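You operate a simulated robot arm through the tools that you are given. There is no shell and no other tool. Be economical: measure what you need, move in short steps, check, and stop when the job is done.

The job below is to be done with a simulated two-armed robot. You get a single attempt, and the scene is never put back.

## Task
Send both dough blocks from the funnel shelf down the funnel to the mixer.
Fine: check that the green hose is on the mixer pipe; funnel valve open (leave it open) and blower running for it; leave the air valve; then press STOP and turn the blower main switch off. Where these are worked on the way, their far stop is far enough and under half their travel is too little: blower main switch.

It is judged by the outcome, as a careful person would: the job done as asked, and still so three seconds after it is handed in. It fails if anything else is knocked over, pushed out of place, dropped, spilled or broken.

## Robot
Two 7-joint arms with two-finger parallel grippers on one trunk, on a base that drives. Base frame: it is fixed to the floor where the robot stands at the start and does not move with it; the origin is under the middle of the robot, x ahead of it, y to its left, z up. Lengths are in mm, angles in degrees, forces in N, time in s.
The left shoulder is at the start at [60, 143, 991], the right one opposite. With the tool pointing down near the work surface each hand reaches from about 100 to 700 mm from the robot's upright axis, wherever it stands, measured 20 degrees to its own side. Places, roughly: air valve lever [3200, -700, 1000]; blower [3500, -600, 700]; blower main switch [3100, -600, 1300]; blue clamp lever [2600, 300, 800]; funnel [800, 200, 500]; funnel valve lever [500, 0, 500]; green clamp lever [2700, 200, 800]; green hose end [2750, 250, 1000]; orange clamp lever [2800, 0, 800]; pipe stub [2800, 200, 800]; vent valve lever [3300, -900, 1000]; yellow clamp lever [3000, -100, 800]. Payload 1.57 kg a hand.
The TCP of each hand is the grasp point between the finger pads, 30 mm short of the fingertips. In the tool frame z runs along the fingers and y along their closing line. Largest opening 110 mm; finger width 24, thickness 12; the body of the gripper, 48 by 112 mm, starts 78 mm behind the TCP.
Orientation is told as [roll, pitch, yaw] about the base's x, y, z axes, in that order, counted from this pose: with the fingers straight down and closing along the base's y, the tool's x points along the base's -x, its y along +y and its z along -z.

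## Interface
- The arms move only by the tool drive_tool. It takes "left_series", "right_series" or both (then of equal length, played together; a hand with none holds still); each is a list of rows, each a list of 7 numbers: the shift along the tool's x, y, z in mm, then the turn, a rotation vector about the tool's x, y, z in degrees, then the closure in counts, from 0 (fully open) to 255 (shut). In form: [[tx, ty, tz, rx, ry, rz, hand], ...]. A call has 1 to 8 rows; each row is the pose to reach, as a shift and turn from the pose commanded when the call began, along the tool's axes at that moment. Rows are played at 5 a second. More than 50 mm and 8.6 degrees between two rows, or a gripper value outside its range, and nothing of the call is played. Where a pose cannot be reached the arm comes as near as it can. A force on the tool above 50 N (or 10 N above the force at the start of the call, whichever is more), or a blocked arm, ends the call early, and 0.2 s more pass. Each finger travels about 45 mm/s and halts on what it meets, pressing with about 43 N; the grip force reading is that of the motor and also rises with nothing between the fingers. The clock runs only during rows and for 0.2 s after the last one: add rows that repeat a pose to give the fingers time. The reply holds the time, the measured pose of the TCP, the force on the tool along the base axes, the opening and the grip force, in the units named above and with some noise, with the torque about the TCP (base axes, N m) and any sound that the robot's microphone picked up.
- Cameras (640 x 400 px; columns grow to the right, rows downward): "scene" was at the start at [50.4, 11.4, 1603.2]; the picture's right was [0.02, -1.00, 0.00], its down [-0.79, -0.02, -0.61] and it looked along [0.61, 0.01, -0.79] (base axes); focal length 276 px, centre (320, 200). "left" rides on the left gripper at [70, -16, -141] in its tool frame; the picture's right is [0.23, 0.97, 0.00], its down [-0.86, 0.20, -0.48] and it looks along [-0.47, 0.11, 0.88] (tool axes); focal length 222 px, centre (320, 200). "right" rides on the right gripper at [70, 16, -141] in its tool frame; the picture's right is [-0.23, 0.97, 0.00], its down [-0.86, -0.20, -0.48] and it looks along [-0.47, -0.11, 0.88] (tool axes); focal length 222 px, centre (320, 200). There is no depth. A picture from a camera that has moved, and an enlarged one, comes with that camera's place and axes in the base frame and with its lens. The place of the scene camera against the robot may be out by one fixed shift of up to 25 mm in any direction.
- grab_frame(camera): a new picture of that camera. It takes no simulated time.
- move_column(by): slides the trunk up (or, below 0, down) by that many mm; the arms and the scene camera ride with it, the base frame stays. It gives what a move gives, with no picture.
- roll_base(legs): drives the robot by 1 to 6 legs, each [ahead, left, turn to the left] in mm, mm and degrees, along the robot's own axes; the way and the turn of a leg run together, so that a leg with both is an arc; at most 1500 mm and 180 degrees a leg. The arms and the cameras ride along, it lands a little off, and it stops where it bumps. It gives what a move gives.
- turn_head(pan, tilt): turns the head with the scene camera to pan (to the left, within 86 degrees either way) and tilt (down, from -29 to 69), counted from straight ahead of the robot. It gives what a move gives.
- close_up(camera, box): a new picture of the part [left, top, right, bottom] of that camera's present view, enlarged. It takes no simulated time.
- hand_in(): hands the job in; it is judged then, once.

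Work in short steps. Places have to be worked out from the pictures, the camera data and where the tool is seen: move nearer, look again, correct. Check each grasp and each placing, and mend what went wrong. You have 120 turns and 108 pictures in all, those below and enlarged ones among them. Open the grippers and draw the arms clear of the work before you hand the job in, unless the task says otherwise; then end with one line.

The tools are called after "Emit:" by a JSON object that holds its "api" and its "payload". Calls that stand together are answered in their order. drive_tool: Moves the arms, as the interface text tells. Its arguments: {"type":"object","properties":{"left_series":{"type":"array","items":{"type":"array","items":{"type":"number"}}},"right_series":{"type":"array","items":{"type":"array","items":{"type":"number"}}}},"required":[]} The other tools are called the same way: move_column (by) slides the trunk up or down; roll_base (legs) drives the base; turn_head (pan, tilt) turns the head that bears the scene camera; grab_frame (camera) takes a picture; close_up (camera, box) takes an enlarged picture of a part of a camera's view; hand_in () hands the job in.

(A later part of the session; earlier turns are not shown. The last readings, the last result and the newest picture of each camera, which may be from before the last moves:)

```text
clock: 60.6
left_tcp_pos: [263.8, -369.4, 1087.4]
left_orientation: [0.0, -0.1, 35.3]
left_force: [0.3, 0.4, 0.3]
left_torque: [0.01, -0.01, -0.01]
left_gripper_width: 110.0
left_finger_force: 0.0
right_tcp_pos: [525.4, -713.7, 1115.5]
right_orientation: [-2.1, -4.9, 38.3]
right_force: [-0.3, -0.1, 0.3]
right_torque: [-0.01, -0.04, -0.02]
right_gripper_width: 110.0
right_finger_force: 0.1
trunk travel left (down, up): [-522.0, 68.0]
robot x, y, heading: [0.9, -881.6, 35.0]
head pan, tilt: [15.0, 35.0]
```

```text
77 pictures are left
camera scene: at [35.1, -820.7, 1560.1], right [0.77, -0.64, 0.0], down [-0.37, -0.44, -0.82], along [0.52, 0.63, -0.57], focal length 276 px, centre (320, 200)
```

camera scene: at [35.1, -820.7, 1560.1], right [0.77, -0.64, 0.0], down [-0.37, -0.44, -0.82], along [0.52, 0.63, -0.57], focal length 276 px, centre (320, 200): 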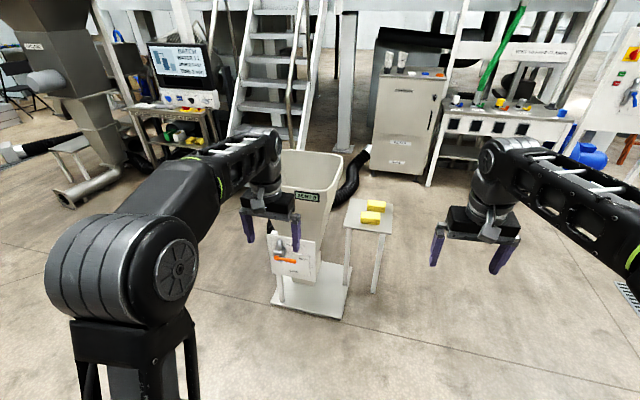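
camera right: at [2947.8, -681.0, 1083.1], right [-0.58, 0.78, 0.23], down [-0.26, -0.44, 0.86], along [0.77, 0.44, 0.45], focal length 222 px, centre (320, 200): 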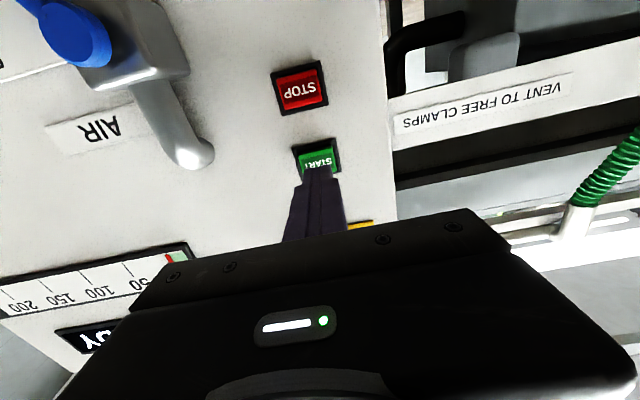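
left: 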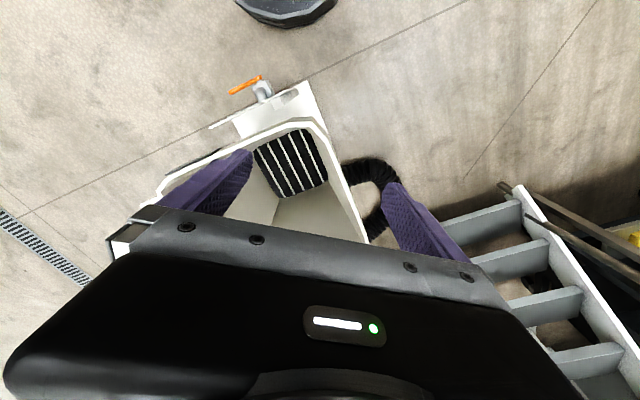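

Zooming on the valve plate and shelf, and the screen.

Emit:
{"api": "close_up", "payload": {"camera": "scene", "box": [250, 160, 410, 320]}}

Emit:
{"api": "close_up", "payload": {"camera": "scene", "box": [140, 35, 220, 115]}}

Emit:
{"api": "close_up", "payload": {"camera": "scene", "box": [265, 225, 325, 285]}}

```text
2.50 times, centred on (330, 240) of scene
camera zoom: at [35.1, -820.7, 1560.1], right [0.77, -0.64, 0.0], down [-0.37, -0.44, -0.82], along [0.52, 0.63, -0.57], focal length 690 px, centre (295, 100)
```

zoom: 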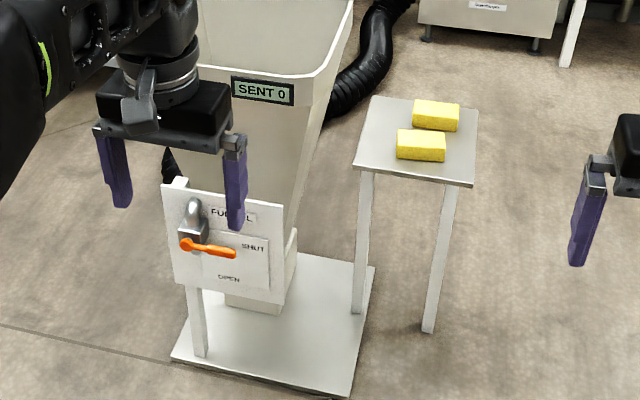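

```text
5.00 times, centred on (180, 75) of scene
camera zoom: at [35.1, -820.7, 1560.1], right [0.77, -0.64, 0.0], down [-0.37, -0.44, -0.82], along [0.52, 0.63, -0.57], focal length 1379 px, centre (1020, 825)
```

zoom: 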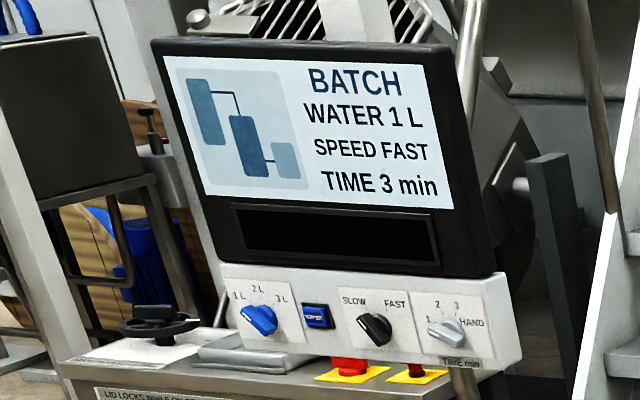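

```text
6.67 times, centred on (295, 255) of scene
camera zoom: at [35.1, -820.7, 1560.1], right [0.77, -0.64, 0.0], down [-0.37, -0.44, -0.82], along [0.52, 0.63, -0.57], focal length 1839 px, centre (487, -167)
```

zoom: 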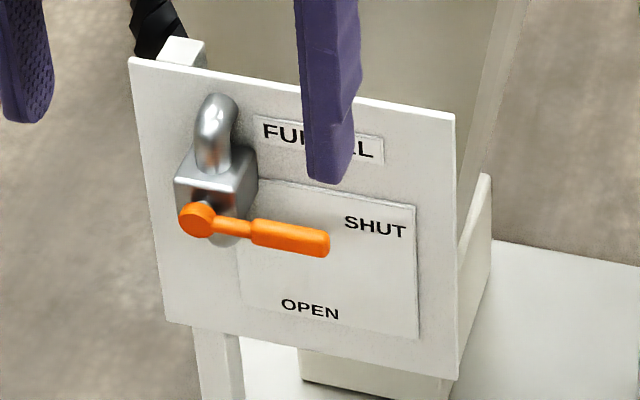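

The lever points right (SHUT) with OPEN below; pivot ≈(480,66,545), tip ≈(543,-16,530). I'll drive to stand in front of the plate.

Emit:
{"api": "roll_base", "payload": {"legs": [[419, 600, 0]]}}

Emit:
{"api": "turn_head", "payload": {"pan": -10, "tilt": 52}}

Emit:
{"api": "grab_frame", "payload": {"camera": "scene"}}

```text
clock: 64.6
left_tcp_pos: [251.1, 372.6, 1086.9]
left_orientation: [0.0, -0.1, 35.9]
left_force: [0.6, -0.3, -0.2]
left_torque: [-0.01, 0.01, -0.02]
left_gripper_width: 110.0
left_finger_force: 0.0
right_tcp_pos: [516.3, 30.9, 1115.0]
right_orientation: [-2.1, -4.8, 38.8]
right_force: [0.5, -0.7, 1.0]
right_torque: [-0.02, 0.02, -0.01]
right_gripper_width: 110.0
right_finger_force: 0.1
trunk travel left (down, up): [-522.0, 68.0]
robot x, y, heading: [-9.6, -146.2, 35.6]
head pan, tilt: [15.0, 35.0]
```

```text
clock: 65.5
left_tcp_pos: [250.9, 372.7, 1087.8]
left_orientation: [0.0, -0.1, 35.9]
left_force: [-0.6, 0.1, -1.1]
left_torque: [-0.01, -0.01, -0.01]
left_gripper_width: 109.9
left_finger_force: 0.1
right_tcp_pos: [516.3, 29.0, 1116.2]
right_orientation: [-2.0, -4.8, 38.8]
right_force: [0.5, -0.1, -0.5]
right_torque: [0.0, 0.01, 0.05]
right_gripper_width: 110.3
right_finger_force: 0.0
trunk travel left (down, up): [-522.0, 68.0]
robot x, y, heading: [-8.4, -141.2, 35.9]
head pan, tilt: [-10.0, 52.0]
```

```text
73 pictures are left
camera scene: at [39.8, -117.1, 1535.7], right [0.44, -0.9, 0.0], down [-0.71, -0.34, -0.62], along [0.55, 0.27, -0.79], focal length 276 px, centre (320, 200)
```

scene: 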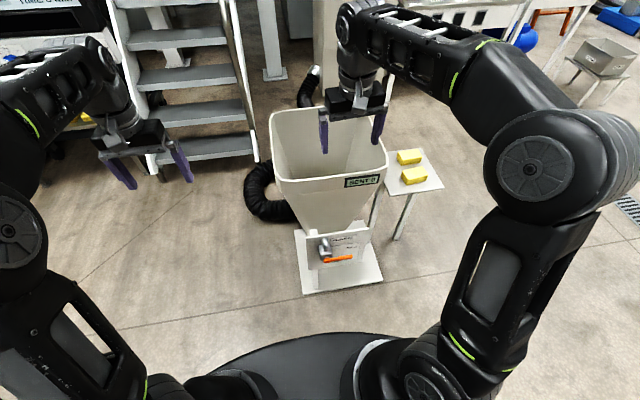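

Positions confirmed. I draw the right hand back, pitch the fingers ~50° forward and close them, then lower the trunk.

Emit:
{"api": "drive_tool", "payload": {"right_series": [[25, 0, 0, 0, -7.5, 0, 100], [50, 0, 0, 0, -15, 0, 200], [75, 0, 0, 0, -22.5, 0, 255], [100, 0, 0, 0, -30, 0, 255], [120, 0, 0, 0, -37.5, 0, 255], [120, 0, 0, 0, -45, 0, 255], [120, 0, 0, 0, -45, 0, 255], [120, 0, 0, 0, -45, 0, 255]]}}

Emit:
{"api": "move_column", "payload": {"by": -400}}

Emit:
{"api": "grab_frame", "payload": {"camera": "scene"}}

Emit:
{"api": "grab_frame", "payload": {"camera": "right"}}

```text
clock: 67.3
left_tcp_pos: [251.4, 373.4, 1087.5]
left_orientation: [-0.1, 0.0, 35.9]
left_force: [-0.2, -1.1, -0.4]
left_torque: [0.0, 0.01, -0.02]
left_gripper_width: 110.1
left_finger_force: 0.1
right_tcp_pos: [425.9, -44.7, 1109.3]
right_orientation: [-3.2, -49.6, 41.1]
right_force: [0.4, -0.8, -0.5]
right_torque: [-0.02, -0.02, 0.01]
right_gripper_width: 0.0
right_finger_force: 22.0
right hand out of reach, approached as far as the arm can: row 6, 7, 8
trunk travel left (down, up): [-522.0, 68.0]
robot x, y, heading: [-10.5, -145.0, 35.7]
head pan, tilt: [-10.0, 52.0]
```

```text
clock: 71.1
left_tcp_pos: [249.8, 372.6, 687.2]
left_orientation: [0.0, -0.1, 36.0]
left_force: [-0.4, -0.3, 0.5]
left_torque: [0.03, 0.03, 0.01]
left_gripper_width: 109.8
left_finger_force: 0.1
right_tcp_pos: [427.2, -43.9, 709.2]
right_orientation: [-3.2, -49.6, 41.0]
right_force: [0.5, -0.4, 0.2]
right_torque: [0.02, 0.01, 0.0]
right_gripper_width: 0.0
right_finger_force: 21.1
trunk travel left (down, up): [-122.0, 468.0]
robot x, y, heading: [-11.0, -143.9, 36.0]
head pan, tilt: [-10.0, 52.0]
```

```text
72 pictures are left
camera scene: at [39.7, -117.2, 1135.7], right [0.44, -0.9, 0.0], down [-0.71, -0.34, -0.62], along [0.55, 0.27, -0.79], focal length 276 px, centre (320, 200)
```

scene: 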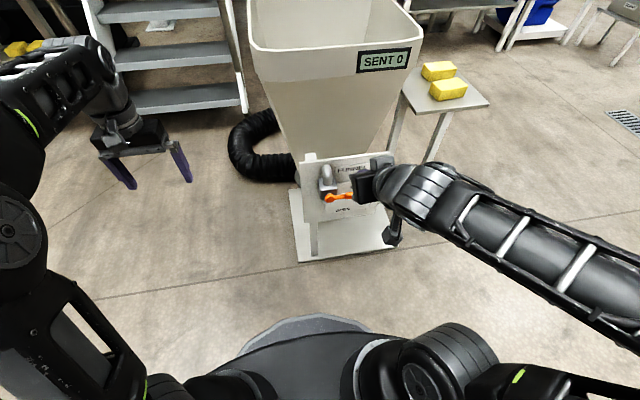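

```text
71 pictures are left
camera right: at [296.0, -125.3, 746.7], right [-0.5, 0.86, 0.14], down [0.25, -0.01, 0.97], along [0.83, 0.51, -0.21], focal length 222 px, centre (320, 200)
```

right: 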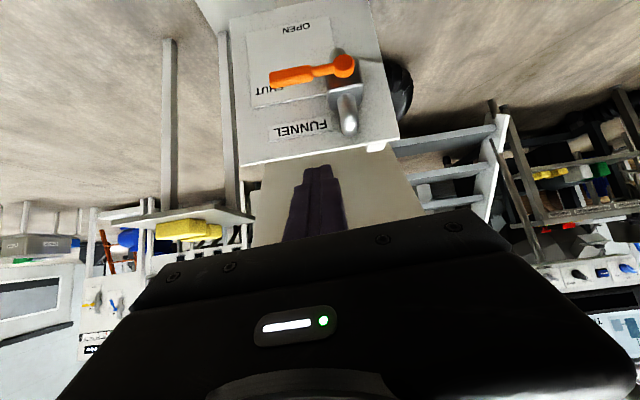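

Wrist view puts the lever at z≈518. I bring the closed fingertips to just above the lever handle (about 70 mm out from the pivot).

Emit:
{"api": "drive_tool", "payload": {"right_series": [[10, -5, 40, 0, 0, 2.6, 255], [20, -10, 80, 0, 0, 2.6, 255], [30, -15, 120, 0, 0, 2.6, 255], [39, -20, 148, 0, 0, 2.6, 255], [39, -20, 148, 0, 0, 2.6, 255]]}}

Emit:
{"api": "grab_frame", "payload": {"camera": "right"}}

Emit:
{"api": "close_up", "payload": {"camera": "scene", "box": [270, 130, 430, 260]}}

```text
clock: 72.3
left_tcp_pos: [252.3, 373.0, 687.8]
left_orientation: [0.0, -0.1, 35.9]
left_force: [0.5, 0.1, -0.1]
left_torque: [-0.01, -0.01, 0.01]
left_gripper_width: 110.0
left_finger_force: 0.1
right_tcp_pos: [510.0, -7.8, 585.4]
right_orientation: [-0.1, -49.6, 37.0]
right_force: [-0.1, -0.6, -0.1]
right_torque: [0.03, -0.01, 0.0]
right_gripper_width: 0.0
right_finger_force: 21.6
right hand out of reach, approached as far as the arm can: row 1, 2
trunk travel left (down, up): [-122.0, 468.0]
robot x, y, heading: [-11.9, -140.2, 35.9]
head pan, tilt: [-10.0, 52.0]
```

```text
70 pictures are left
camera right: at [377.6, -86.0, 622.7], right [-0.47, 0.87, 0.17], down [0.27, -0.04, 0.96], along [0.84, 0.5, -0.21], focal length 222 px, centre (320, 200)
```

right: 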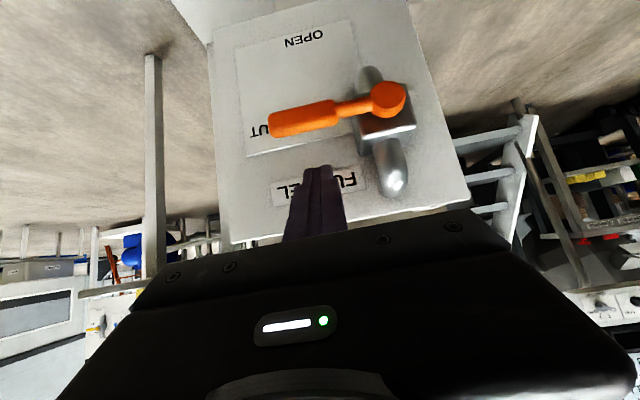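

```text
3.08 times, centred on (350, 195) of scene
camera zoom: at [39.8, -117.2, 1135.7], right [0.44, -0.9, 0.0], down [-0.71, -0.34, -0.62], along [0.55, 0.27, -0.79], focal length 849 px, centre (228, 215)
```

zoom: 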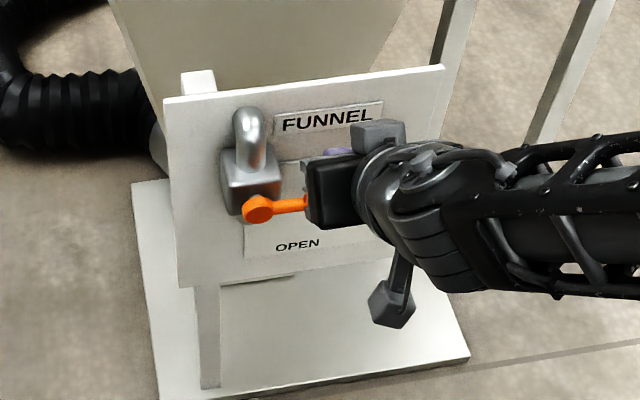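

Pivot refined to (485,61,512); fingertip is 54 above the lever and 70 right. I push along an arc, first half.

Emit:
{"api": "drive_tool", "payload": {"right_series": [[0, 0, 20, 0, 0, 0, 255], [22, 0, 37, 0, 0, 0, 255], [32, -1, 45, 0, 0, 0, 255], [42, -2, 53, 0, 0, 0, 255], [52, 2, 61, 0, 0, 0, 255], [61, 5, 70, 0, 0, 0, 255], [61, 5, 70, 0, 0, 0, 255]]}}

Emit:
{"api": "grab_frame", "payload": {"camera": "right"}}

```text
clock: 73.9
left_tcp_pos: [250.6, 372.1, 687.0]
left_orientation: [0.1, 0.0, 35.9]
left_force: [0.7, 0.2, -0.2]
left_torque: [-0.03, -0.01, -0.01]
left_gripper_width: 110.0
left_finger_force: 0.1
right_tcp_pos: [518.2, 4.0, 492.6]
right_orientation: [-0.2, -49.7, 37.1]
right_force: [0.8, 0.1, -0.8]
right_torque: [-0.01, 0.05, -0.03]
right_gripper_width: 0.0
right_finger_force: 21.4
trunk travel left (down, up): [-122.0, 468.0]
robot x, y, heading: [-11.5, -143.8, 35.8]
head pan, tilt: [-10.0, 52.0]
```

```text
68 pictures are left
camera right: at [386.1, -74.8, 531.0], right [-0.47, 0.87, 0.17], down [0.27, -0.04, 0.96], along [0.84, 0.5, -0.21], focal length 222 px, centre (320, 200)
```

right: 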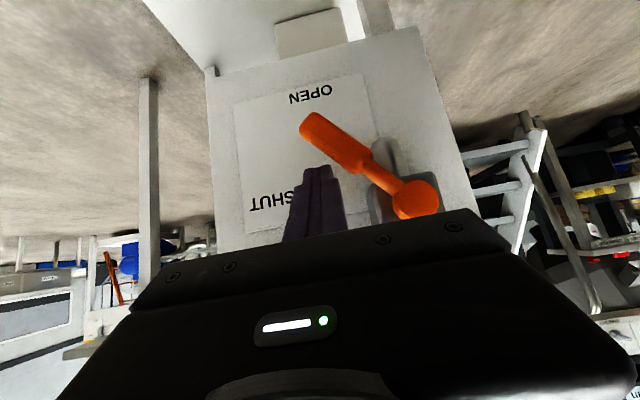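

Lever is turning toward OPEN. Continuing the arc to the stop.

Emit:
{"api": "drive_tool", "payload": {"right_series": [[9, 7, 7, 0, 0, 0, 255], [17, 14, 14, 0, 0, 0, 255], [24, 24, 19, 0, 0, 0, 255], [30, 35, 24, 0, 0, 0, 255], [33, 44, 27, 0, 0, 0, 255], [34, 52, 28, 0, 0, 0, 255], [34, 58, 28, 0, 0, 0, 255]]}}

Emit:
{"api": "grab_frame", "payload": {"camera": "right"}}

Emit:
{"api": "close_up", "payload": {"camera": "scene", "box": [270, 130, 430, 260]}}

```text
clock: 75.4
left_tcp_pos: [252.2, 369.9, 688.5]
left_orientation: [0.0, -0.1, 35.7]
left_force: [0.1, 0.0, -0.1]
left_torque: [0.01, 0.0, 0.01]
left_gripper_width: 109.9
left_finger_force: 0.2
right_tcp_pos: [490.7, 37.5, 451.4]
right_orientation: [-1.0, -49.9, 36.3]
right_force: [-5.7, -12.1, 15.8]
right_torque: [0.35, -0.03, 0.14]
right_gripper_width: 0.0
right_finger_force: 21.7
trunk travel left (down, up): [-122.0, 468.0]
robot x, y, heading: [-9.6, -140.7, 35.7]
head pan, tilt: [-10.0, 52.0]
stopped in row 7 (right hand): the force on the tool passed its limit at 55 N (the readings are from after the stop); the commanded pose is now the measured one
```

```text
67 pictures are left
camera right: at [357.2, -38.3, 486.9], right [-0.45, 0.88, 0.16], down [0.26, -0.05, 0.96], along [0.86, 0.47, -0.21], focal length 222 px, centre (320, 200)
```

right: 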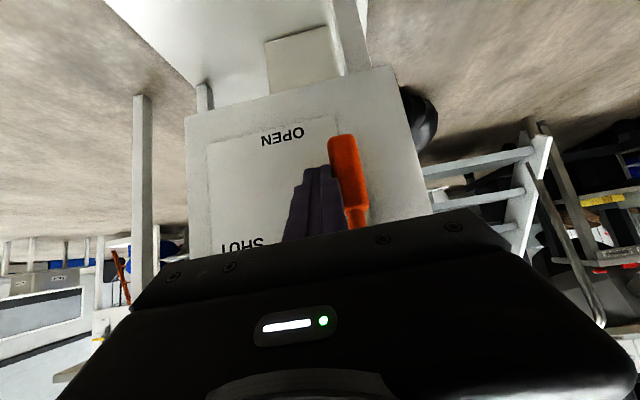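

```text
3.08 times, centred on (350, 195) of scene
camera zoom: at [38.5, -119.3, 1135.9], right [0.43, -0.9, 0.0], down [-0.71, -0.34, -0.62], along [0.56, 0.27, -0.79], focal length 849 px, centre (228, 215)
```

zoom: 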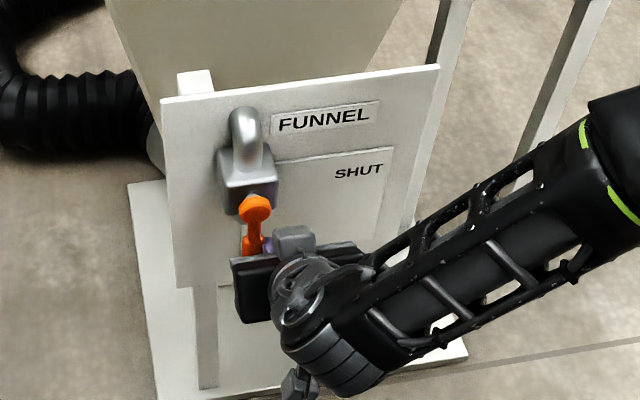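

The lever points straight down at OPEN, on its stop. Backing the hand away, then raising the trunk.

Emit:
{"api": "drive_tool", "payload": {"right_series": [[0, -12, -10, 0, 0, 0, 255], [0, -20, -50, 0, 0, 0, 255], [0, -20, -90, 0, 0, 0, 255], [0, -20, -120, 0, 0, 0, 255]]}}

Emit:
{"api": "move_column", "payload": {"by": 468}}

Emit:
{"api": "drive_tool", "payload": {"right_series": [[0, 0, 0, 0, 8, 0, 200], [0, 0, 0, 0, 16, 0, 100], [0, 0, 0, 0, 24, 0, 0], [0, 0, 0, 0, 32, 0, 0], [0, 0, 0, 0, 40, 0, 0], [0, 0, 0, 0, 48, 0, 0], [0, 0, 0, 0, 48, 0, 0]]}}

Emit:
{"api": "grab_frame", "payload": {"camera": "scene"}}

```text
clock: 76.4
left_tcp_pos: [252.3, 371.8, 688.7]
left_orientation: [0.0, -0.2, 35.7]
left_force: [-0.1, 0.5, 0.4]
left_torque: [-0.01, 0.01, -0.03]
left_gripper_width: 109.8
left_finger_force: 0.1
right_tcp_pos: [474.7, 26.4, 542.8]
right_orientation: [-0.9, -49.5, 36.3]
right_force: [-1.2, -0.3, 0.4]
right_torque: [0.0, -0.03, 0.02]
right_gripper_width: 0.0
right_finger_force: 21.3
right hand out of reach, approached as far as the arm can: row 2, 3, 4
trunk travel left (down, up): [-122.0, 468.0]
robot x, y, heading: [-5.9, -141.8, 35.9]
head pan, tilt: [-10.0, 52.0]
```

```text
refused: 468 is not a number from -400 to 400
```

```text
clock: 77.3
left_tcp_pos: [253.8, 367.0, 689.6]
left_orientation: [0.1, -0.3, 35.5]
left_force: [0.1, 0.2, 0.1]
left_torque: [0.04, -0.03, -0.01]
left_gripper_width: 109.8
left_finger_force: 0.1
right_tcp_pos: [487.3, 19.3, 546.8]
right_orientation: [-1.3, -24.5, 35.1]
right_force: [0.6, -29.4, 21.9]
right_torque: [0.14, 0.04, 0.04]
right_gripper_width: 47.6
right_finger_force: 0.1
trunk travel left (down, up): [-122.0, 468.0]
robot x, y, heading: [-6.8, -144.2, 35.6]
head pan, tilt: [-10.0, 52.0]
stopped in row 4 (right hand): the force on the tool passed its limit at 55 N (the readings are from after the stop); the commanded pose is now the measured one
```

```text
65 pictures are left
camera scene: at [38.2, -121.5, 1136.0], right [0.43, -0.9, 0.0], down [-0.71, -0.34, -0.62], along [0.56, 0.27, -0.79], focal length 276 px, centre (320, 200)
```

scene: 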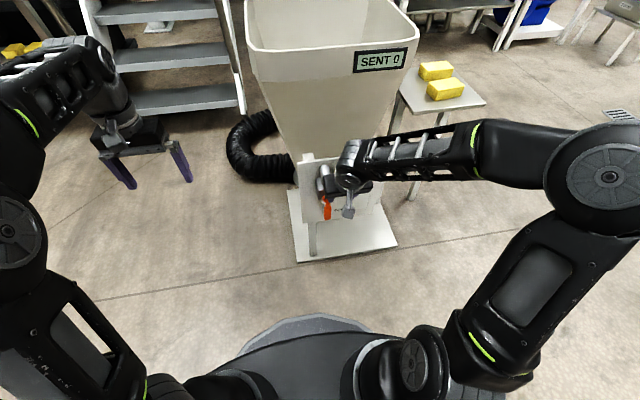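

The column refused (limit 400) and the hand hadn't fully retracted, so an opening finger touched the valve. I close the fingers and back the base straight away 150 mm.

Emit:
{"api": "drive_tool", "payload": {"right_series": [[0, -5, 0, 0, 0, 0, 150], [0, -10, 0, 0, 0, 0, 255], [0, -10, 0, 0, 0, 0, 255], [0, -10, 0, 0, 0, 0, 255]]}}

Emit:
{"api": "grab_frame", "payload": {"camera": "right"}}

```text
clock: 78.3
left_tcp_pos: [254.3, 369.9, 687.0]
left_orientation: [-0.1, -0.1, 35.6]
left_force: [-0.1, -0.7, 0.4]
left_torque: [0.02, -0.03, -0.02]
left_gripper_width: 109.9
left_finger_force: 0.0
right_tcp_pos: [491.8, 16.0, 543.9]
right_orientation: [-1.1, -24.3, 35.3]
right_force: [0.1, -0.3, 0.0]
right_torque: [-0.02, -0.01, -0.01]
right_gripper_width: 0.0
right_finger_force: 17.1
trunk travel left (down, up): [-122.0, 468.0]
robot x, y, heading: [-9.9, -143.4, 35.7]
head pan, tilt: [-10.0, 52.0]
```

```text
64 pictures are left
camera right: at [380.9, -38.7, 643.1], right [-0.39, 0.92, 0.08], down [0.59, 0.18, 0.79], along [0.71, 0.35, -0.61], focal length 222 px, centre (320, 200)
```

right: 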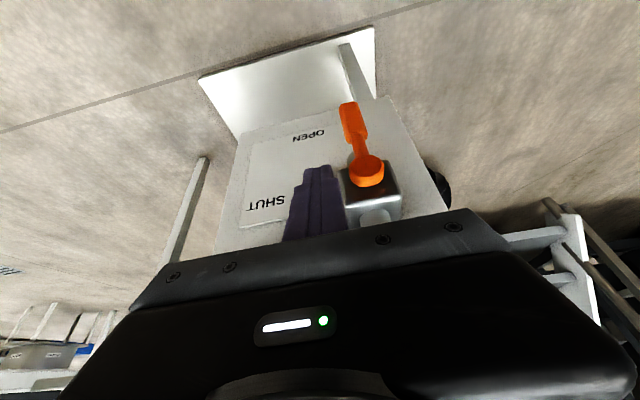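

Free and the lever is still at OPEN. Backing off 250 mm and raising the trunk.

Emit:
{"api": "roll_base", "payload": {"legs": [[-250, 0, 0]]}}

Emit:
{"api": "move_column", "payload": {"by": 400}}

Emit:
{"api": "drive_tool", "payload": {"left_series": [[30, 30, 0, 0, 0, 0, 0], [60, 60, 0, 0, 0, 0, 0], [90, 90, 0, 0, 0, 0, 0], [120, 120, 0, 0, 0, 0, 0], [120, 140, 0, 0, 0, 0, 0], [120, 140, 0, 0, 0, 0, 0]], "right_series": [[0, 0, 0, 0, 8, 0, 200], [0, 0, 0, 0, 16, 0, 100], [0, 0, 0, 0, 24, 0, 0], [0, 0, 0, 0, 24, 0, 0], [0, 0, 0, 0, 24, 0, 0], [0, 0, 0, 0, 24, 0, 0]]}}

Emit:
{"api": "grab_frame", "payload": {"camera": "scene"}}

```text
clock: 80.2
left_tcp_pos: [46.4, 222.2, 688.2]
left_orientation: [0.1, -0.1, 35.7]
left_force: [0.0, -0.1, -0.2]
left_torque: [0.0, 0.02, 0.02]
left_gripper_width: 109.8
left_finger_force: 0.1
right_tcp_pos: [283.0, -129.8, 544.3]
right_orientation: [-0.9, -24.4, 35.5]
right_force: [-0.4, 0.6, 0.0]
right_torque: [-0.02, -0.02, 0.0]
right_gripper_width: 0.0
right_finger_force: 21.5
trunk travel left (down, up): [-122.0, 468.0]
robot x, y, heading: [-213.4, -294.2, 35.7]
head pan, tilt: [-10.0, 52.0]
```

```text
clock: 84.0
left_tcp_pos: [46.4, 224.2, 1088.1]
left_orientation: [0.0, -0.2, 35.7]
left_force: [-0.6, -0.6, -0.1]
left_torque: [0.0, 0.02, 0.0]
left_gripper_width: 110.3
left_finger_force: 0.0
right_tcp_pos: [284.0, -129.3, 944.5]
right_orientation: [-0.8, -24.4, 35.4]
right_force: [0.6, 0.0, 0.3]
right_torque: [0.01, -0.03, -0.01]
right_gripper_width: 0.0
right_finger_force: 21.1
trunk travel left (down, up): [-522.0, 68.0]
robot x, y, heading: [-216.2, -290.5, 35.8]
head pan, tilt: [-10.0, 52.0]
```

```text
clock: 85.4
left_tcp_pos: [-132.4, 266.4, 1088.7]
left_orientation: [0.0, -0.1, 35.5]
left_force: [-0.4, 0.4, 0.7]
left_torque: [-0.03, 0.02, 0.0]
left_gripper_width: 110.2
left_finger_force: 0.1
right_tcp_pos: [281.8, -129.0, 945.4]
right_orientation: [-0.8, -0.2, 35.1]
right_force: [0.4, 0.6, -0.1]
right_torque: [0.02, 0.02, -0.03]
right_gripper_width: 109.9
right_finger_force: 0.1
trunk travel left (down, up): [-522.0, 68.0]
robot x, y, heading: [-214.3, -288.5, 35.8]
head pan, tilt: [-10.0, 52.0]
```

```text
63 pictures are left
camera scene: at [-166.9, -266.6, 1535.7], right [0.43, -0.9, 0.0], down [-0.71, -0.34, -0.62], along [0.56, 0.27, -0.79], focal length 276 px, centre (320, 200)
```

scene: 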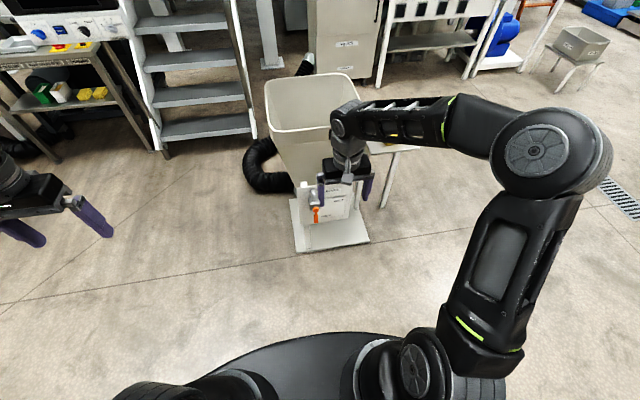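

Hands are clear. I raise the right hand 120 mm, slide right and then move ahead toward the shelf, stopping short for a look.

Emit:
{"api": "drive_tool", "payload": {"right_series": [[0, 0, -40, 0, 0, 0, 0], [0, 0, -80, 0, 0, 0, 0], [0, 0, -120, 0, 0, 0, 0], [0, 0, -120, 0, 0, 0, 0]]}}

Emit:
{"api": "roll_base", "payload": {"legs": [[0, -370, 0], [400, 0, 0]]}}

Emit:
{"api": "grab_frame", "payload": {"camera": "scene"}}

Emit:
{"api": "grab_frame", "payload": {"camera": "right"}}

```text
clock: 86.4
left_tcp_pos: [-132.4, 266.8, 1088.0]
left_orientation: [-0.1, -0.1, 35.6]
left_force: [-0.2, 0.6, 0.1]
left_torque: [0.04, 0.01, 0.0]
left_gripper_width: 110.0
left_finger_force: 0.2
right_tcp_pos: [281.0, -129.6, 1065.6]
right_orientation: [-0.8, -0.3, 35.2]
right_force: [-0.2, 0.3, 0.6]
right_torque: [0.03, 0.03, -0.02]
right_gripper_width: 109.8
right_finger_force: 0.0
trunk travel left (down, up): [-522.0, 68.0]
robot x, y, heading: [-216.0, -289.9, 35.5]
head pan, tilt: [-10.0, 52.0]
```

```text
clock: 90.9
left_tcp_pos: [411.4, 194.9, 1086.8]
left_orientation: [0.1, 0.0, 35.6]
left_force: [0.7, -0.7, -0.4]
left_torque: [0.0, 0.01, -0.01]
left_gripper_width: 110.0
left_finger_force: 0.0
right_tcp_pos: [824.9, -202.4, 1063.9]
right_orientation: [-1.0, -0.2, 34.9]
right_force: [0.5, 0.0, -0.3]
right_torque: [-0.05, 0.03, 0.01]
right_gripper_width: 109.8
right_finger_force: 0.0
trunk travel left (down, up): [-522.0, 68.0]
robot x, y, heading: [329.5, -364.1, 35.5]
head pan, tilt: [-10.0, 52.0]
```

```text
62 pictures are left
camera scene: at [377.6, -338.2, 1535.6], right [0.43, -0.9, 0.0], down [-0.71, -0.34, -0.62], along [0.56, 0.27, -0.79], focal length 276 px, centre (320, 200)
```

scene: 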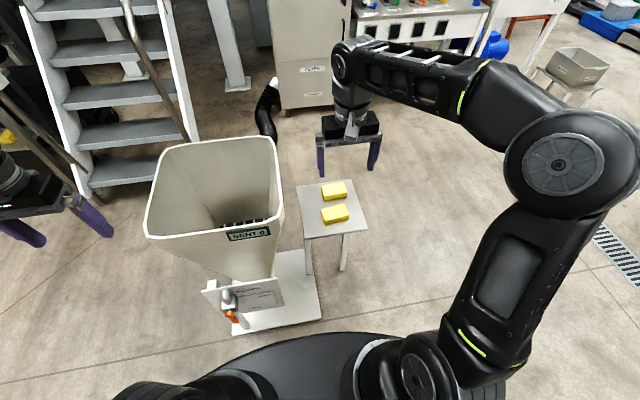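

```text
61 pictures are left
camera right: at [757.2, -226.8, 1204.4], right [-0.37, 0.93, -0.01], down [0.81, 0.33, 0.49], along [0.45, 0.17, -0.87], focal length 222 px, centre (320, 200)
```

right: 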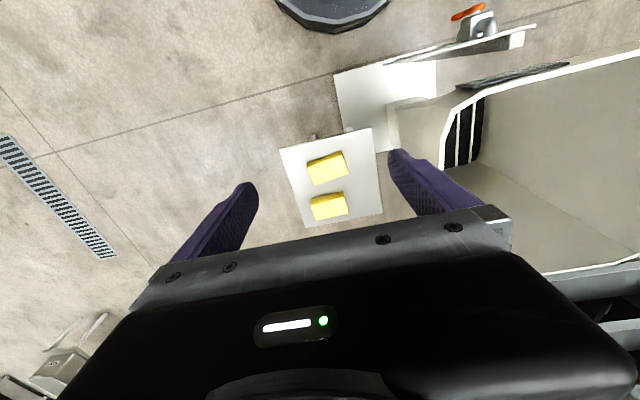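

Blocks fixed at ≈(946,-131) and ≈(1052,-85); funnel centre ≈(782,213). I advance 60 mm and turn the right hand 90° so that it closes across the blocks' short side.

Emit:
{"api": "roll_base", "payload": {"legs": [[60, 0, 0]]}}

Emit:
{"api": "drive_tool", "payload": {"right_series": [[0, 0, 0, 0, 0, -8.4, 0], [0, 0, 0, 0, 0, -16.8, 0], [0, 0, 0, 0, 0, -25.2, 0], [0, 0, 0, 0, 0, -33.6, 0], [0, 0, 0, 0, 0, -42, 0], [0, 0, 0, 0, 0, -50.4, 0], [0, 0, 0, 0, 0, -58.8, 0], [0, 0, 0, 0, 0, -67.2, 0]]}}

Emit:
{"api": "drive_tool", "payload": {"right_series": [[0, 0, 0, 0, 0, -8.4, 0], [0, 0, 0, 0, 0, -16.8, 0], [0, 0, 0, 0, 0, -22.8, 0], [0, 0, 0, 0, 0, -22.8, 0]]}}

Emit:
{"api": "grab_frame", "payload": {"camera": "right"}}

```text
clock: 91.8
left_tcp_pos: [462.3, 229.9, 1086.7]
left_orientation: [0.0, 0.0, 35.5]
left_force: [1.4, 0.5, 0.2]
left_torque: [-0.02, 0.04, 0.0]
left_gripper_width: 110.1
left_finger_force: 0.1
right_tcp_pos: [875.1, -167.3, 1063.3]
right_orientation: [-1.0, -0.2, 34.9]
right_force: [1.8, 0.8, 0.0]
right_torque: [-0.02, 0.03, 0.01]
right_gripper_width: 110.1
right_finger_force: 0.1
trunk travel left (down, up): [-522.0, 68.0]
robot x, y, heading: [378.9, -327.4, 35.5]
head pan, tilt: [-10.0, 52.0]
```

```text
clock: 93.6
left_tcp_pos: [460.4, 228.0, 1088.0]
left_orientation: [0.0, -0.1, 35.6]
left_force: [0.2, 0.6, -0.9]
left_torque: [-0.04, 0.0, 0.04]
left_gripper_width: 109.9
left_finger_force: 0.1
right_tcp_pos: [873.5, -167.3, 1064.1]
right_orientation: [-0.6, 0.6, 102.2]
right_force: [0.1, 0.8, 0.1]
right_torque: [0.02, -0.02, 0.01]
right_gripper_width: 110.1
right_finger_force: 0.1
trunk travel left (down, up): [-522.0, 68.0]
robot x, y, heading: [378.2, -330.6, 35.6]
head pan, tilt: [-10.0, 52.0]
```

```text
clock: 94.6
left_tcp_pos: [460.0, 229.3, 1087.0]
left_orientation: [0.1, 0.0, 35.5]
left_force: [-0.4, -0.4, 0.3]
left_torque: [0.0, 0.0, -0.01]
left_gripper_width: 110.2
left_finger_force: 0.1
right_tcp_pos: [874.3, -167.1, 1063.8]
right_orientation: [-0.3, 0.9, 125.1]
right_force: [0.8, -0.9, 0.1]
right_torque: [0.02, 0.01, -0.01]
right_gripper_width: 110.0
right_finger_force: 0.0
trunk travel left (down, up): [-522.0, 68.0]
robot x, y, heading: [375.6, -331.1, 35.6]
head pan, tilt: [-10.0, 52.0]
```

```text
60 pictures are left
camera right: at [898.5, -232.6, 1206.4], right [-0.93, -0.37, -0.01], down [-0.33, 0.82, 0.47], along [-0.17, 0.44, -0.88], focal length 222 px, centre (320, 200)
```

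right: 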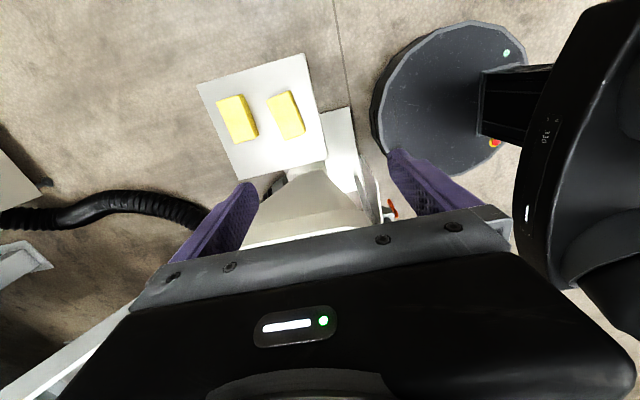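

Clear view; near block ≈(950,-138), far ≈(1053,-89). Moving over the near block and descending to 80 mm above.

Emit:
{"api": "drive_tool", "payload": {"right_series": [[9, -39, 0, 0, 0, 0, 40], [18, -78, 15, 0, 0, 0, 40], [18, -78, 63, 0, 0, 0, 40], [18, -78, 111, 0, 0, 0, 40], [18, -78, 159, 0, 0, 0, 40], [18, -78, 207, 0, 0, 0, 40], [18, -78, 255, 0, 0, 0, 40], [18, -78, 300, 0, 0, 0, 40]]}}

Emit:
{"api": "grab_frame", "payload": {"camera": "right"}}

Emit:
{"api": "grab_frame", "payload": {"camera": "scene"}}

```text
clock: 96.4
left_tcp_pos: [461.9, 229.4, 1086.6]
left_orientation: [0.0, 0.0, 35.5]
left_force: [-0.2, -0.2, 0.2]
left_torque: [0.0, 0.02, -0.02]
left_gripper_width: 110.3
left_finger_force: 0.1
right_tcp_pos: [950.7, -137.9, 762.5]
right_orientation: [-0.3, 0.7, 125.0]
right_force: [-0.2, -0.4, -0.2]
right_torque: [-0.03, 0.03, -0.02]
right_gripper_width: 92.9
right_finger_force: 0.0
trunk travel left (down, up): [-522.0, 68.0]
robot x, y, heading: [375.2, -328.1, 35.5]
head pan, tilt: [-10.0, 52.0]
```

```text
59 pictures are left
camera right: at [975.4, -203.7, 904.1], right [-0.93, -0.37, -0.01], down [-0.33, 0.82, 0.47], along [-0.17, 0.44, -0.88], focal length 222 px, centre (320, 200)
```

right: 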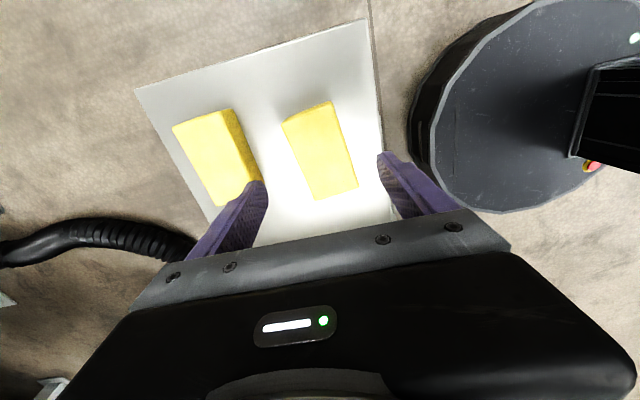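

```text
58 pictures are left
camera scene: at [425.7, -304.0, 1535.7], right [0.43, -0.9, 0.0], down [-0.71, -0.34, -0.62], along [0.56, 0.26, -0.79], focal length 276 px, centre (320, 200)
```

scene: 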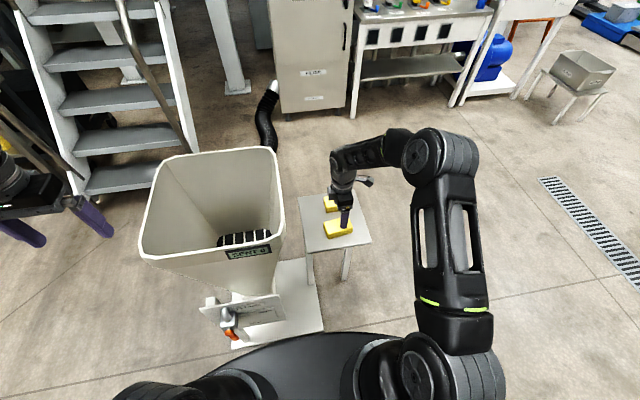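

Centred over the near block (top z≈655). Descending to TCP z≈658 and closing.

Emit:
{"api": "drive_tool", "payload": {"right_series": [[0, 0, 45, 0, 0, 0, 40], [0, 0, 85, 0, 0, 0, 40], [0, 0, 98, 0, 0, 0, 40], [0, 0, 104, 0, 0, 0, 40], [0, 0, 104, 0, 0, 0, 120], [0, 0, 104, 0, 0, 0, 200], [0, 0, 104, 0, 0, 0, 255], [0, 0, 104, 0, 0, 0, 255]]}}

Emit:
{"api": "grab_frame", "payload": {"camera": "right"}}

```text
clock: 97.8
left_tcp_pos: [458.7, 228.1, 1088.8]
left_orientation: [0.0, -0.2, 35.6]
left_force: [0.1, 0.4, 0.5]
left_torque: [0.03, 0.0, 0.02]
left_gripper_width: 110.1
left_finger_force: 0.0
right_tcp_pos: [948.0, -143.5, 665.7]
right_orientation: [0.0, 1.0, 125.1]
right_force: [-16.4, -11.9, 33.9]
right_torque: [-0.98, 2.13, 0.27]
right_gripper_width: 83.5
right_finger_force: 13.4
trunk travel left (down, up): [-522.0, 68.0]
robot x, y, heading: [375.8, -328.3, 35.4]
head pan, tilt: [-10.0, 52.0]
stopped in row 6 (right hand): the force on the tool passed its limit at 53 N (the readings are from after the stop); the commanded pose is now the measured one
```

```text
57 pictures are left
camera right: at [973.4, -208.0, 807.4], right [-0.93, -0.37, 0.0], down [-0.33, 0.82, 0.46], along [-0.17, 0.43, -0.89], focal length 222 px, centre (320, 200)
```

right: 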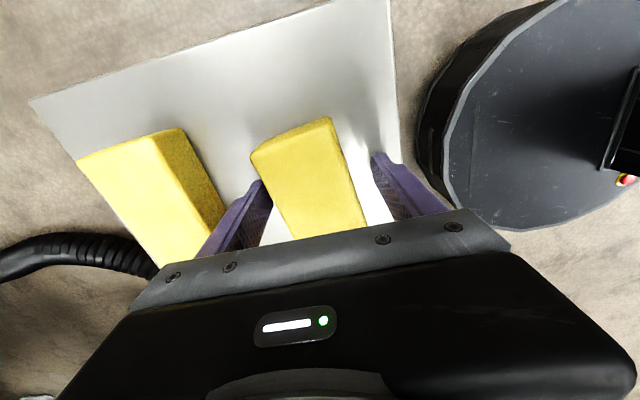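

Fingertips touched the shelf (≈z 636). I lift 7 mm and finish closing.

Emit:
{"api": "drive_tool", "payload": {"right_series": [[0, 0, -7, 0, 0, 0, 73], [0, 0, -8, 0, 0, 0, 100], [0, 0, -8, 0, 0, 0, 140], [0, 0, -8, 0, 0, 0, 200], [0, 0, -8, 0, 0, 0, 255], [0, 0, -8, 0, 0, 0, 255], [0, 0, -8, 0, 0, 0, 255]]}}

Emit:
{"api": "grab_frame", "payload": {"camera": "right"}}

```text
clock: 99.4
left_tcp_pos: [459.8, 228.9, 1088.0]
left_orientation: [0.0, -0.1, 35.4]
left_force: [0.2, 0.0, -0.1]
left_torque: [0.0, -0.01, -0.01]
left_gripper_width: 110.4
left_finger_force: 0.0
right_tcp_pos: [952.6, -140.8, 671.3]
right_orientation: [-0.2, 0.8, 125.0]
right_force: [0.2, -0.8, 0.1]
right_torque: [0.03, 0.07, 0.03]
right_gripper_width: 60.1
right_finger_force: 42.8
trunk travel left (down, up): [-522.0, 68.0]
robot x, y, heading: [374.4, -331.3, 35.7]
head pan, tilt: [-10.0, 52.0]
```

```text
56 pictures are left
camera right: at [976.5, -206.3, 813.2], right [-0.93, -0.37, -0.01], down [-0.33, 0.82, 0.47], along [-0.17, 0.43, -0.88], focal length 222 px, centre (320, 200)
```

right: 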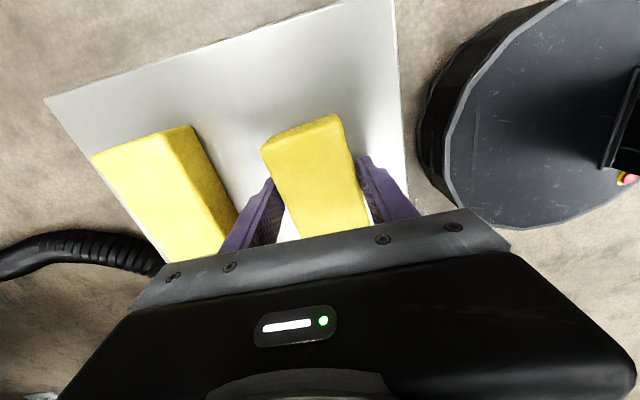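

Block held (60 mm, 43 N). Lifting straight up.

Emit:
{"api": "drive_tool", "payload": {"right_series": [[0, 0, -30, 0, 0, 0, 255], [0, 0, -75, 0, 0, 0, 255], [0, 0, -120, 0, 0, 0, 255], [0, 0, -165, 0, 0, 0, 255], [0, 0, -210, 0, 0, 0, 255], [0, 0, -255, 0, 0, 0, 255], [0, 0, -300, 0, 0, 0, 255], [0, 0, -340, 0, 0, 0, 255]]}}

Emit:
{"api": "drive_tool", "payload": {"right_series": [[-45, -6, 0, 0, 0, 0, 255], [-90, -12, 0, 0, 0, 0, 255], [-135, -18, 0, 0, 0, 0, 255], [-180, -24, 0, 0, 0, 0, 255], [-225, -30, 0, 0, 0, 0, 255], [-270, -35, 0, 0, 0, 0, 255], [-315, -40, 0, 0, 0, 0, 255], [-350, -45, 0, 0, 0, 0, 255]]}}

Emit:
{"api": "grab_frame", "payload": {"camera": "scene"}}

Emit:
{"api": "grab_frame", "payload": {"camera": "right"}}

```text
clock: 101.2
left_tcp_pos: [460.4, 228.2, 1087.1]
left_orientation: [0.0, -0.2, 35.5]
left_force: [0.0, 0.0, 0.2]
left_torque: [-0.03, -0.01, 0.01]
left_gripper_width: 109.8
left_finger_force: 0.0
right_tcp_pos: [947.2, -138.4, 1010.3]
right_orientation: [-0.3, 1.0, 125.1]
right_force: [0.6, -0.3, -2.8]
right_torque: [-0.01, -0.03, 0.0]
right_gripper_width: 59.1
right_finger_force: 43.3
trunk travel left (down, up): [-522.0, 68.0]
robot x, y, heading: [374.1, -330.0, 35.7]
head pan, tilt: [-10.0, 52.0]
```

```text
clock: 103.0
left_tcp_pos: [464.2, 226.8, 1088.4]
left_orientation: [0.3, 0.1, 35.4]
left_force: [1.1, 0.1, -0.1]
left_torque: [0.02, 0.04, 0.04]
left_gripper_width: 110.1
left_finger_force: 0.0
right_tcp_pos: [813.4, 61.0, 1031.5]
right_orientation: [-2.8, -0.8, 123.9]
right_force: [1.5, -1.5, -2.8]
right_torque: [0.04, 0.08, 0.0]
right_gripper_width: 57.6
right_finger_force: 43.1
right hand out of reach, approached as far as the arm can: row 4, 5, 6, 7, 8
trunk travel left (down, up): [-522.0, 68.0]
robot x, y, heading: [378.0, -328.0, 35.4]
head pan, tilt: [-10.0, 52.0]
```

```text
55 pictures are left
camera scene: at [428.9, -306.3, 1535.6], right [0.43, -0.9, 0.0], down [-0.71, -0.34, -0.61], along [0.55, 0.27, -0.79], focal length 276 px, centre (320, 200)
```

scene: 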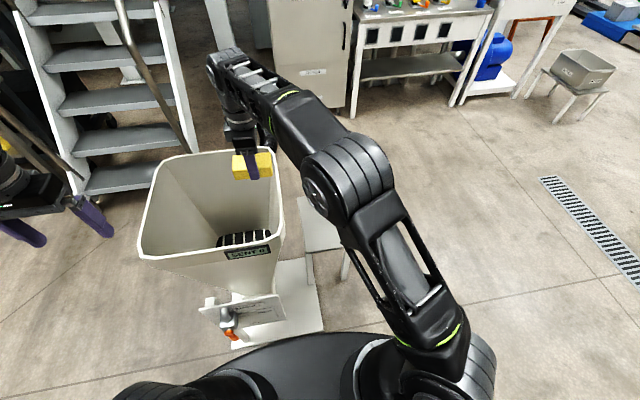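

```text
54 pictures are left
camera right: at [834.8, -11.5, 1169.8], right [-0.93, -0.35, -0.04], down [-0.33, 0.8, 0.5], along [-0.14, 0.48, -0.86], focal length 222 px, centre (320, 200)
```

right: 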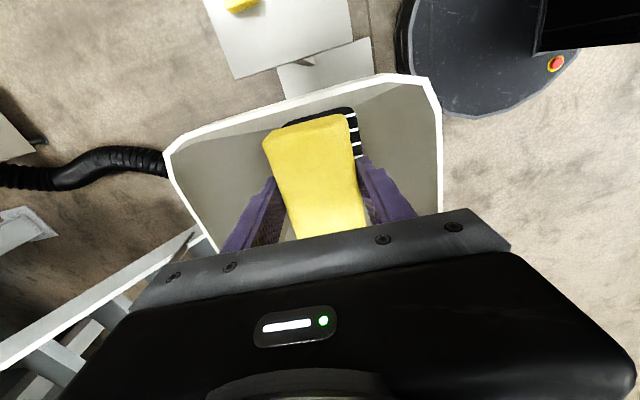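

The arm reached its lateral limit with the block near the funnel's right wall; I slide the base left 110 mm to bring it over the middle.

Emit:
{"api": "roll_base", "payload": {"legs": [[0, 110, 0]]}}

Emit:
{"api": "grab_frame", "payload": {"camera": "right"}}

Emit:
{"api": "grab_frame", "payload": {"camera": "scene"}}

```text
clock: 104.2
left_tcp_pos: [395.5, 319.4, 1087.1]
left_orientation: [0.0, -0.1, 35.6]
left_force: [0.6, 1.0, -0.5]
left_torque: [-0.03, -0.02, 0.0]
left_gripper_width: 109.9
left_finger_force: 0.0
right_tcp_pos: [744.6, 154.4, 1031.1]
right_orientation: [-2.9, -0.7, 124.3]
right_force: [0.0, 0.5, -2.6]
right_torque: [-0.02, -0.03, 0.02]
right_gripper_width: 57.6
right_finger_force: 43.2
trunk travel left (down, up): [-522.0, 68.0]
robot x, y, heading: [311.8, -239.1, 35.6]
head pan, tilt: [-10.0, 52.0]
```

```text
53 pictures are left
camera right: at [765.4, 83.0, 1170.6], right [-0.93, -0.36, -0.05], down [-0.33, 0.8, 0.5], along [-0.14, 0.48, -0.87], focal length 222 px, centre (320, 200)
```

right: 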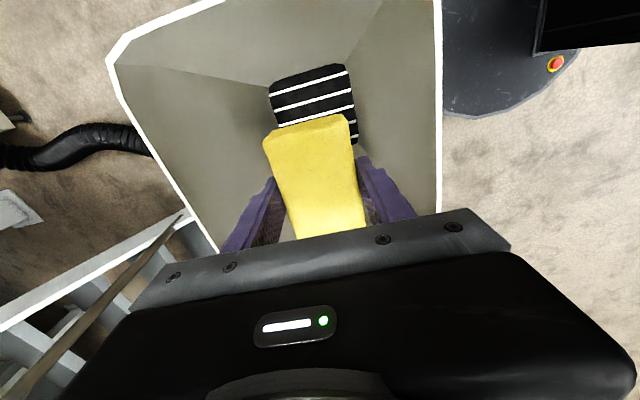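

```text
52 pictures are left
camera scene: at [359.8, -212.4, 1535.7], right [0.43, -0.9, 0.0], down [-0.71, -0.34, -0.62], along [0.56, 0.26, -0.79], focal length 276 px, centre (320, 200)
```

scene: 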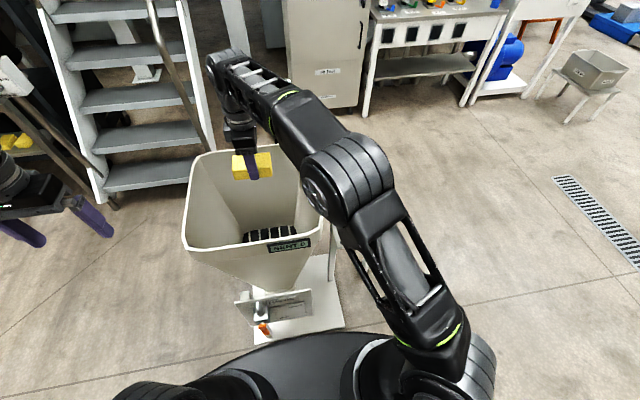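

Block is over the funnel opening. Lowering into it.

Emit:
{"api": "drive_tool", "payload": {"right_series": [[0, 0, 40, 0, 0, 0, 255], [0, 0, 80, 0, 0, 0, 255], [0, 0, 120, 0, 0, 0, 255], [0, 0, 160, 0, 0, 0, 255], [0, 0, 195, 0, 0, 0, 255], [0, 0, 195, 0, 0, 0, 255]]}}

Emit:
{"api": "grab_frame", "payload": {"camera": "right"}}

```text
clock: 105.6
left_tcp_pos: [394.7, 318.6, 1087.8]
left_orientation: [-0.1, 0.0, 35.6]
left_force: [-0.6, -0.2, -0.1]
left_torque: [0.03, -0.01, 0.04]
left_gripper_width: 109.9
left_finger_force: 0.1
right_tcp_pos: [751.9, 161.8, 835.8]
right_orientation: [-3.0, -0.7, 124.3]
right_force: [-0.1, 0.8, -1.9]
right_torque: [0.0, -0.02, 0.01]
right_gripper_width: 57.4
right_finger_force: 43.3
trunk travel left (down, up): [-522.0, 68.0]
robot x, y, heading: [311.6, -237.0, 35.8]
head pan, tilt: [-10.0, 52.0]
```

```text
51 pictures are left
camera right: at [771.7, 88.6, 975.6], right [-0.93, -0.36, -0.05], down [-0.33, 0.8, 0.5], along [-0.14, 0.48, -0.87], focal length 222 px, centre (320, 200)
```

right: 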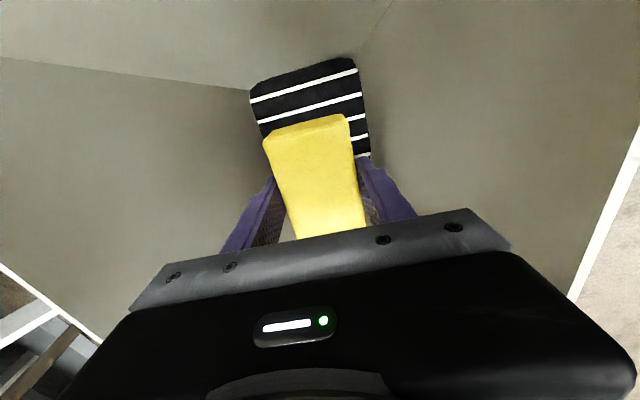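

Well inside the funnel. Releasing the block (part opening) and waiting.

Emit:
{"api": "drive_tool", "payload": {"right_series": [[0, 0, 0, 0, 0, 0, 100], [0, 0, 0, 0, 0, 0, 60], [0, 0, 0, 0, 0, 0, 60], [0, 0, 0, 0, 0, 0, 60], [0, 0, 0, 0, 0, 0, 60], [0, 0, 0, 0, 0, 0, 60]]}}

Emit:
{"api": "grab_frame", "payload": {"camera": "right"}}

Emit:
{"api": "close_up", "payload": {"camera": "scene", "box": [180, 140, 340, 340]}}

```text
clock: 107.0
left_tcp_pos: [394.2, 318.1, 1087.0]
left_orientation: [0.0, -0.1, 35.6]
left_force: [-0.2, -0.5, 0.8]
left_torque: [-0.01, -0.01, 0.02]
left_gripper_width: 109.9
left_finger_force: 0.1
right_tcp_pos: [749.9, 160.0, 836.4]
right_orientation: [-2.9, -0.7, 124.2]
right_force: [-0.5, 0.4, 0.3]
right_torque: [0.01, 0.03, 0.02]
right_gripper_width: 84.1
right_finger_force: 0.0
trunk travel left (down, up): [-522.0, 68.0]
robot x, y, heading: [310.7, -238.5, 35.7]
head pan, tilt: [-10.0, 52.0]
```

```text
50 pictures are left
camera right: at [771.8, 88.6, 976.0], right [-0.93, -0.36, -0.05], down [-0.33, 0.8, 0.5], along [-0.14, 0.48, -0.87], focal length 222 px, centre (320, 200)
```

right: 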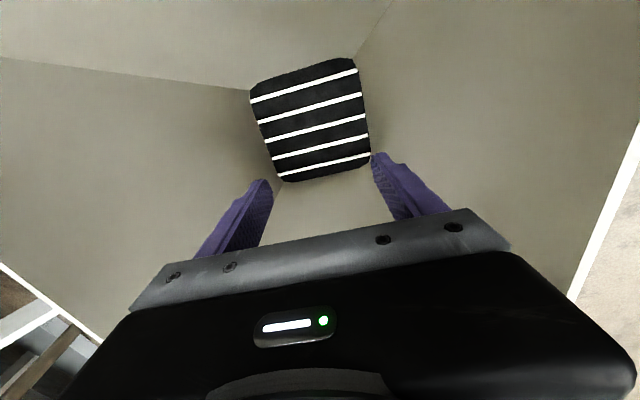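

```text
2.00 times, centred on (260, 240) of scene
camera zoom: at [360.6, -214.1, 1535.7], right [0.43, -0.9, 0.0], down [-0.71, -0.34, -0.62], along [0.56, 0.27, -0.79], focal length 552 px, centre (440, 120)
```

zoom: 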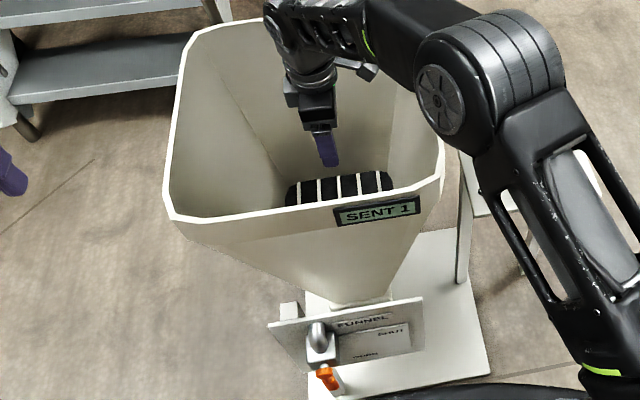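

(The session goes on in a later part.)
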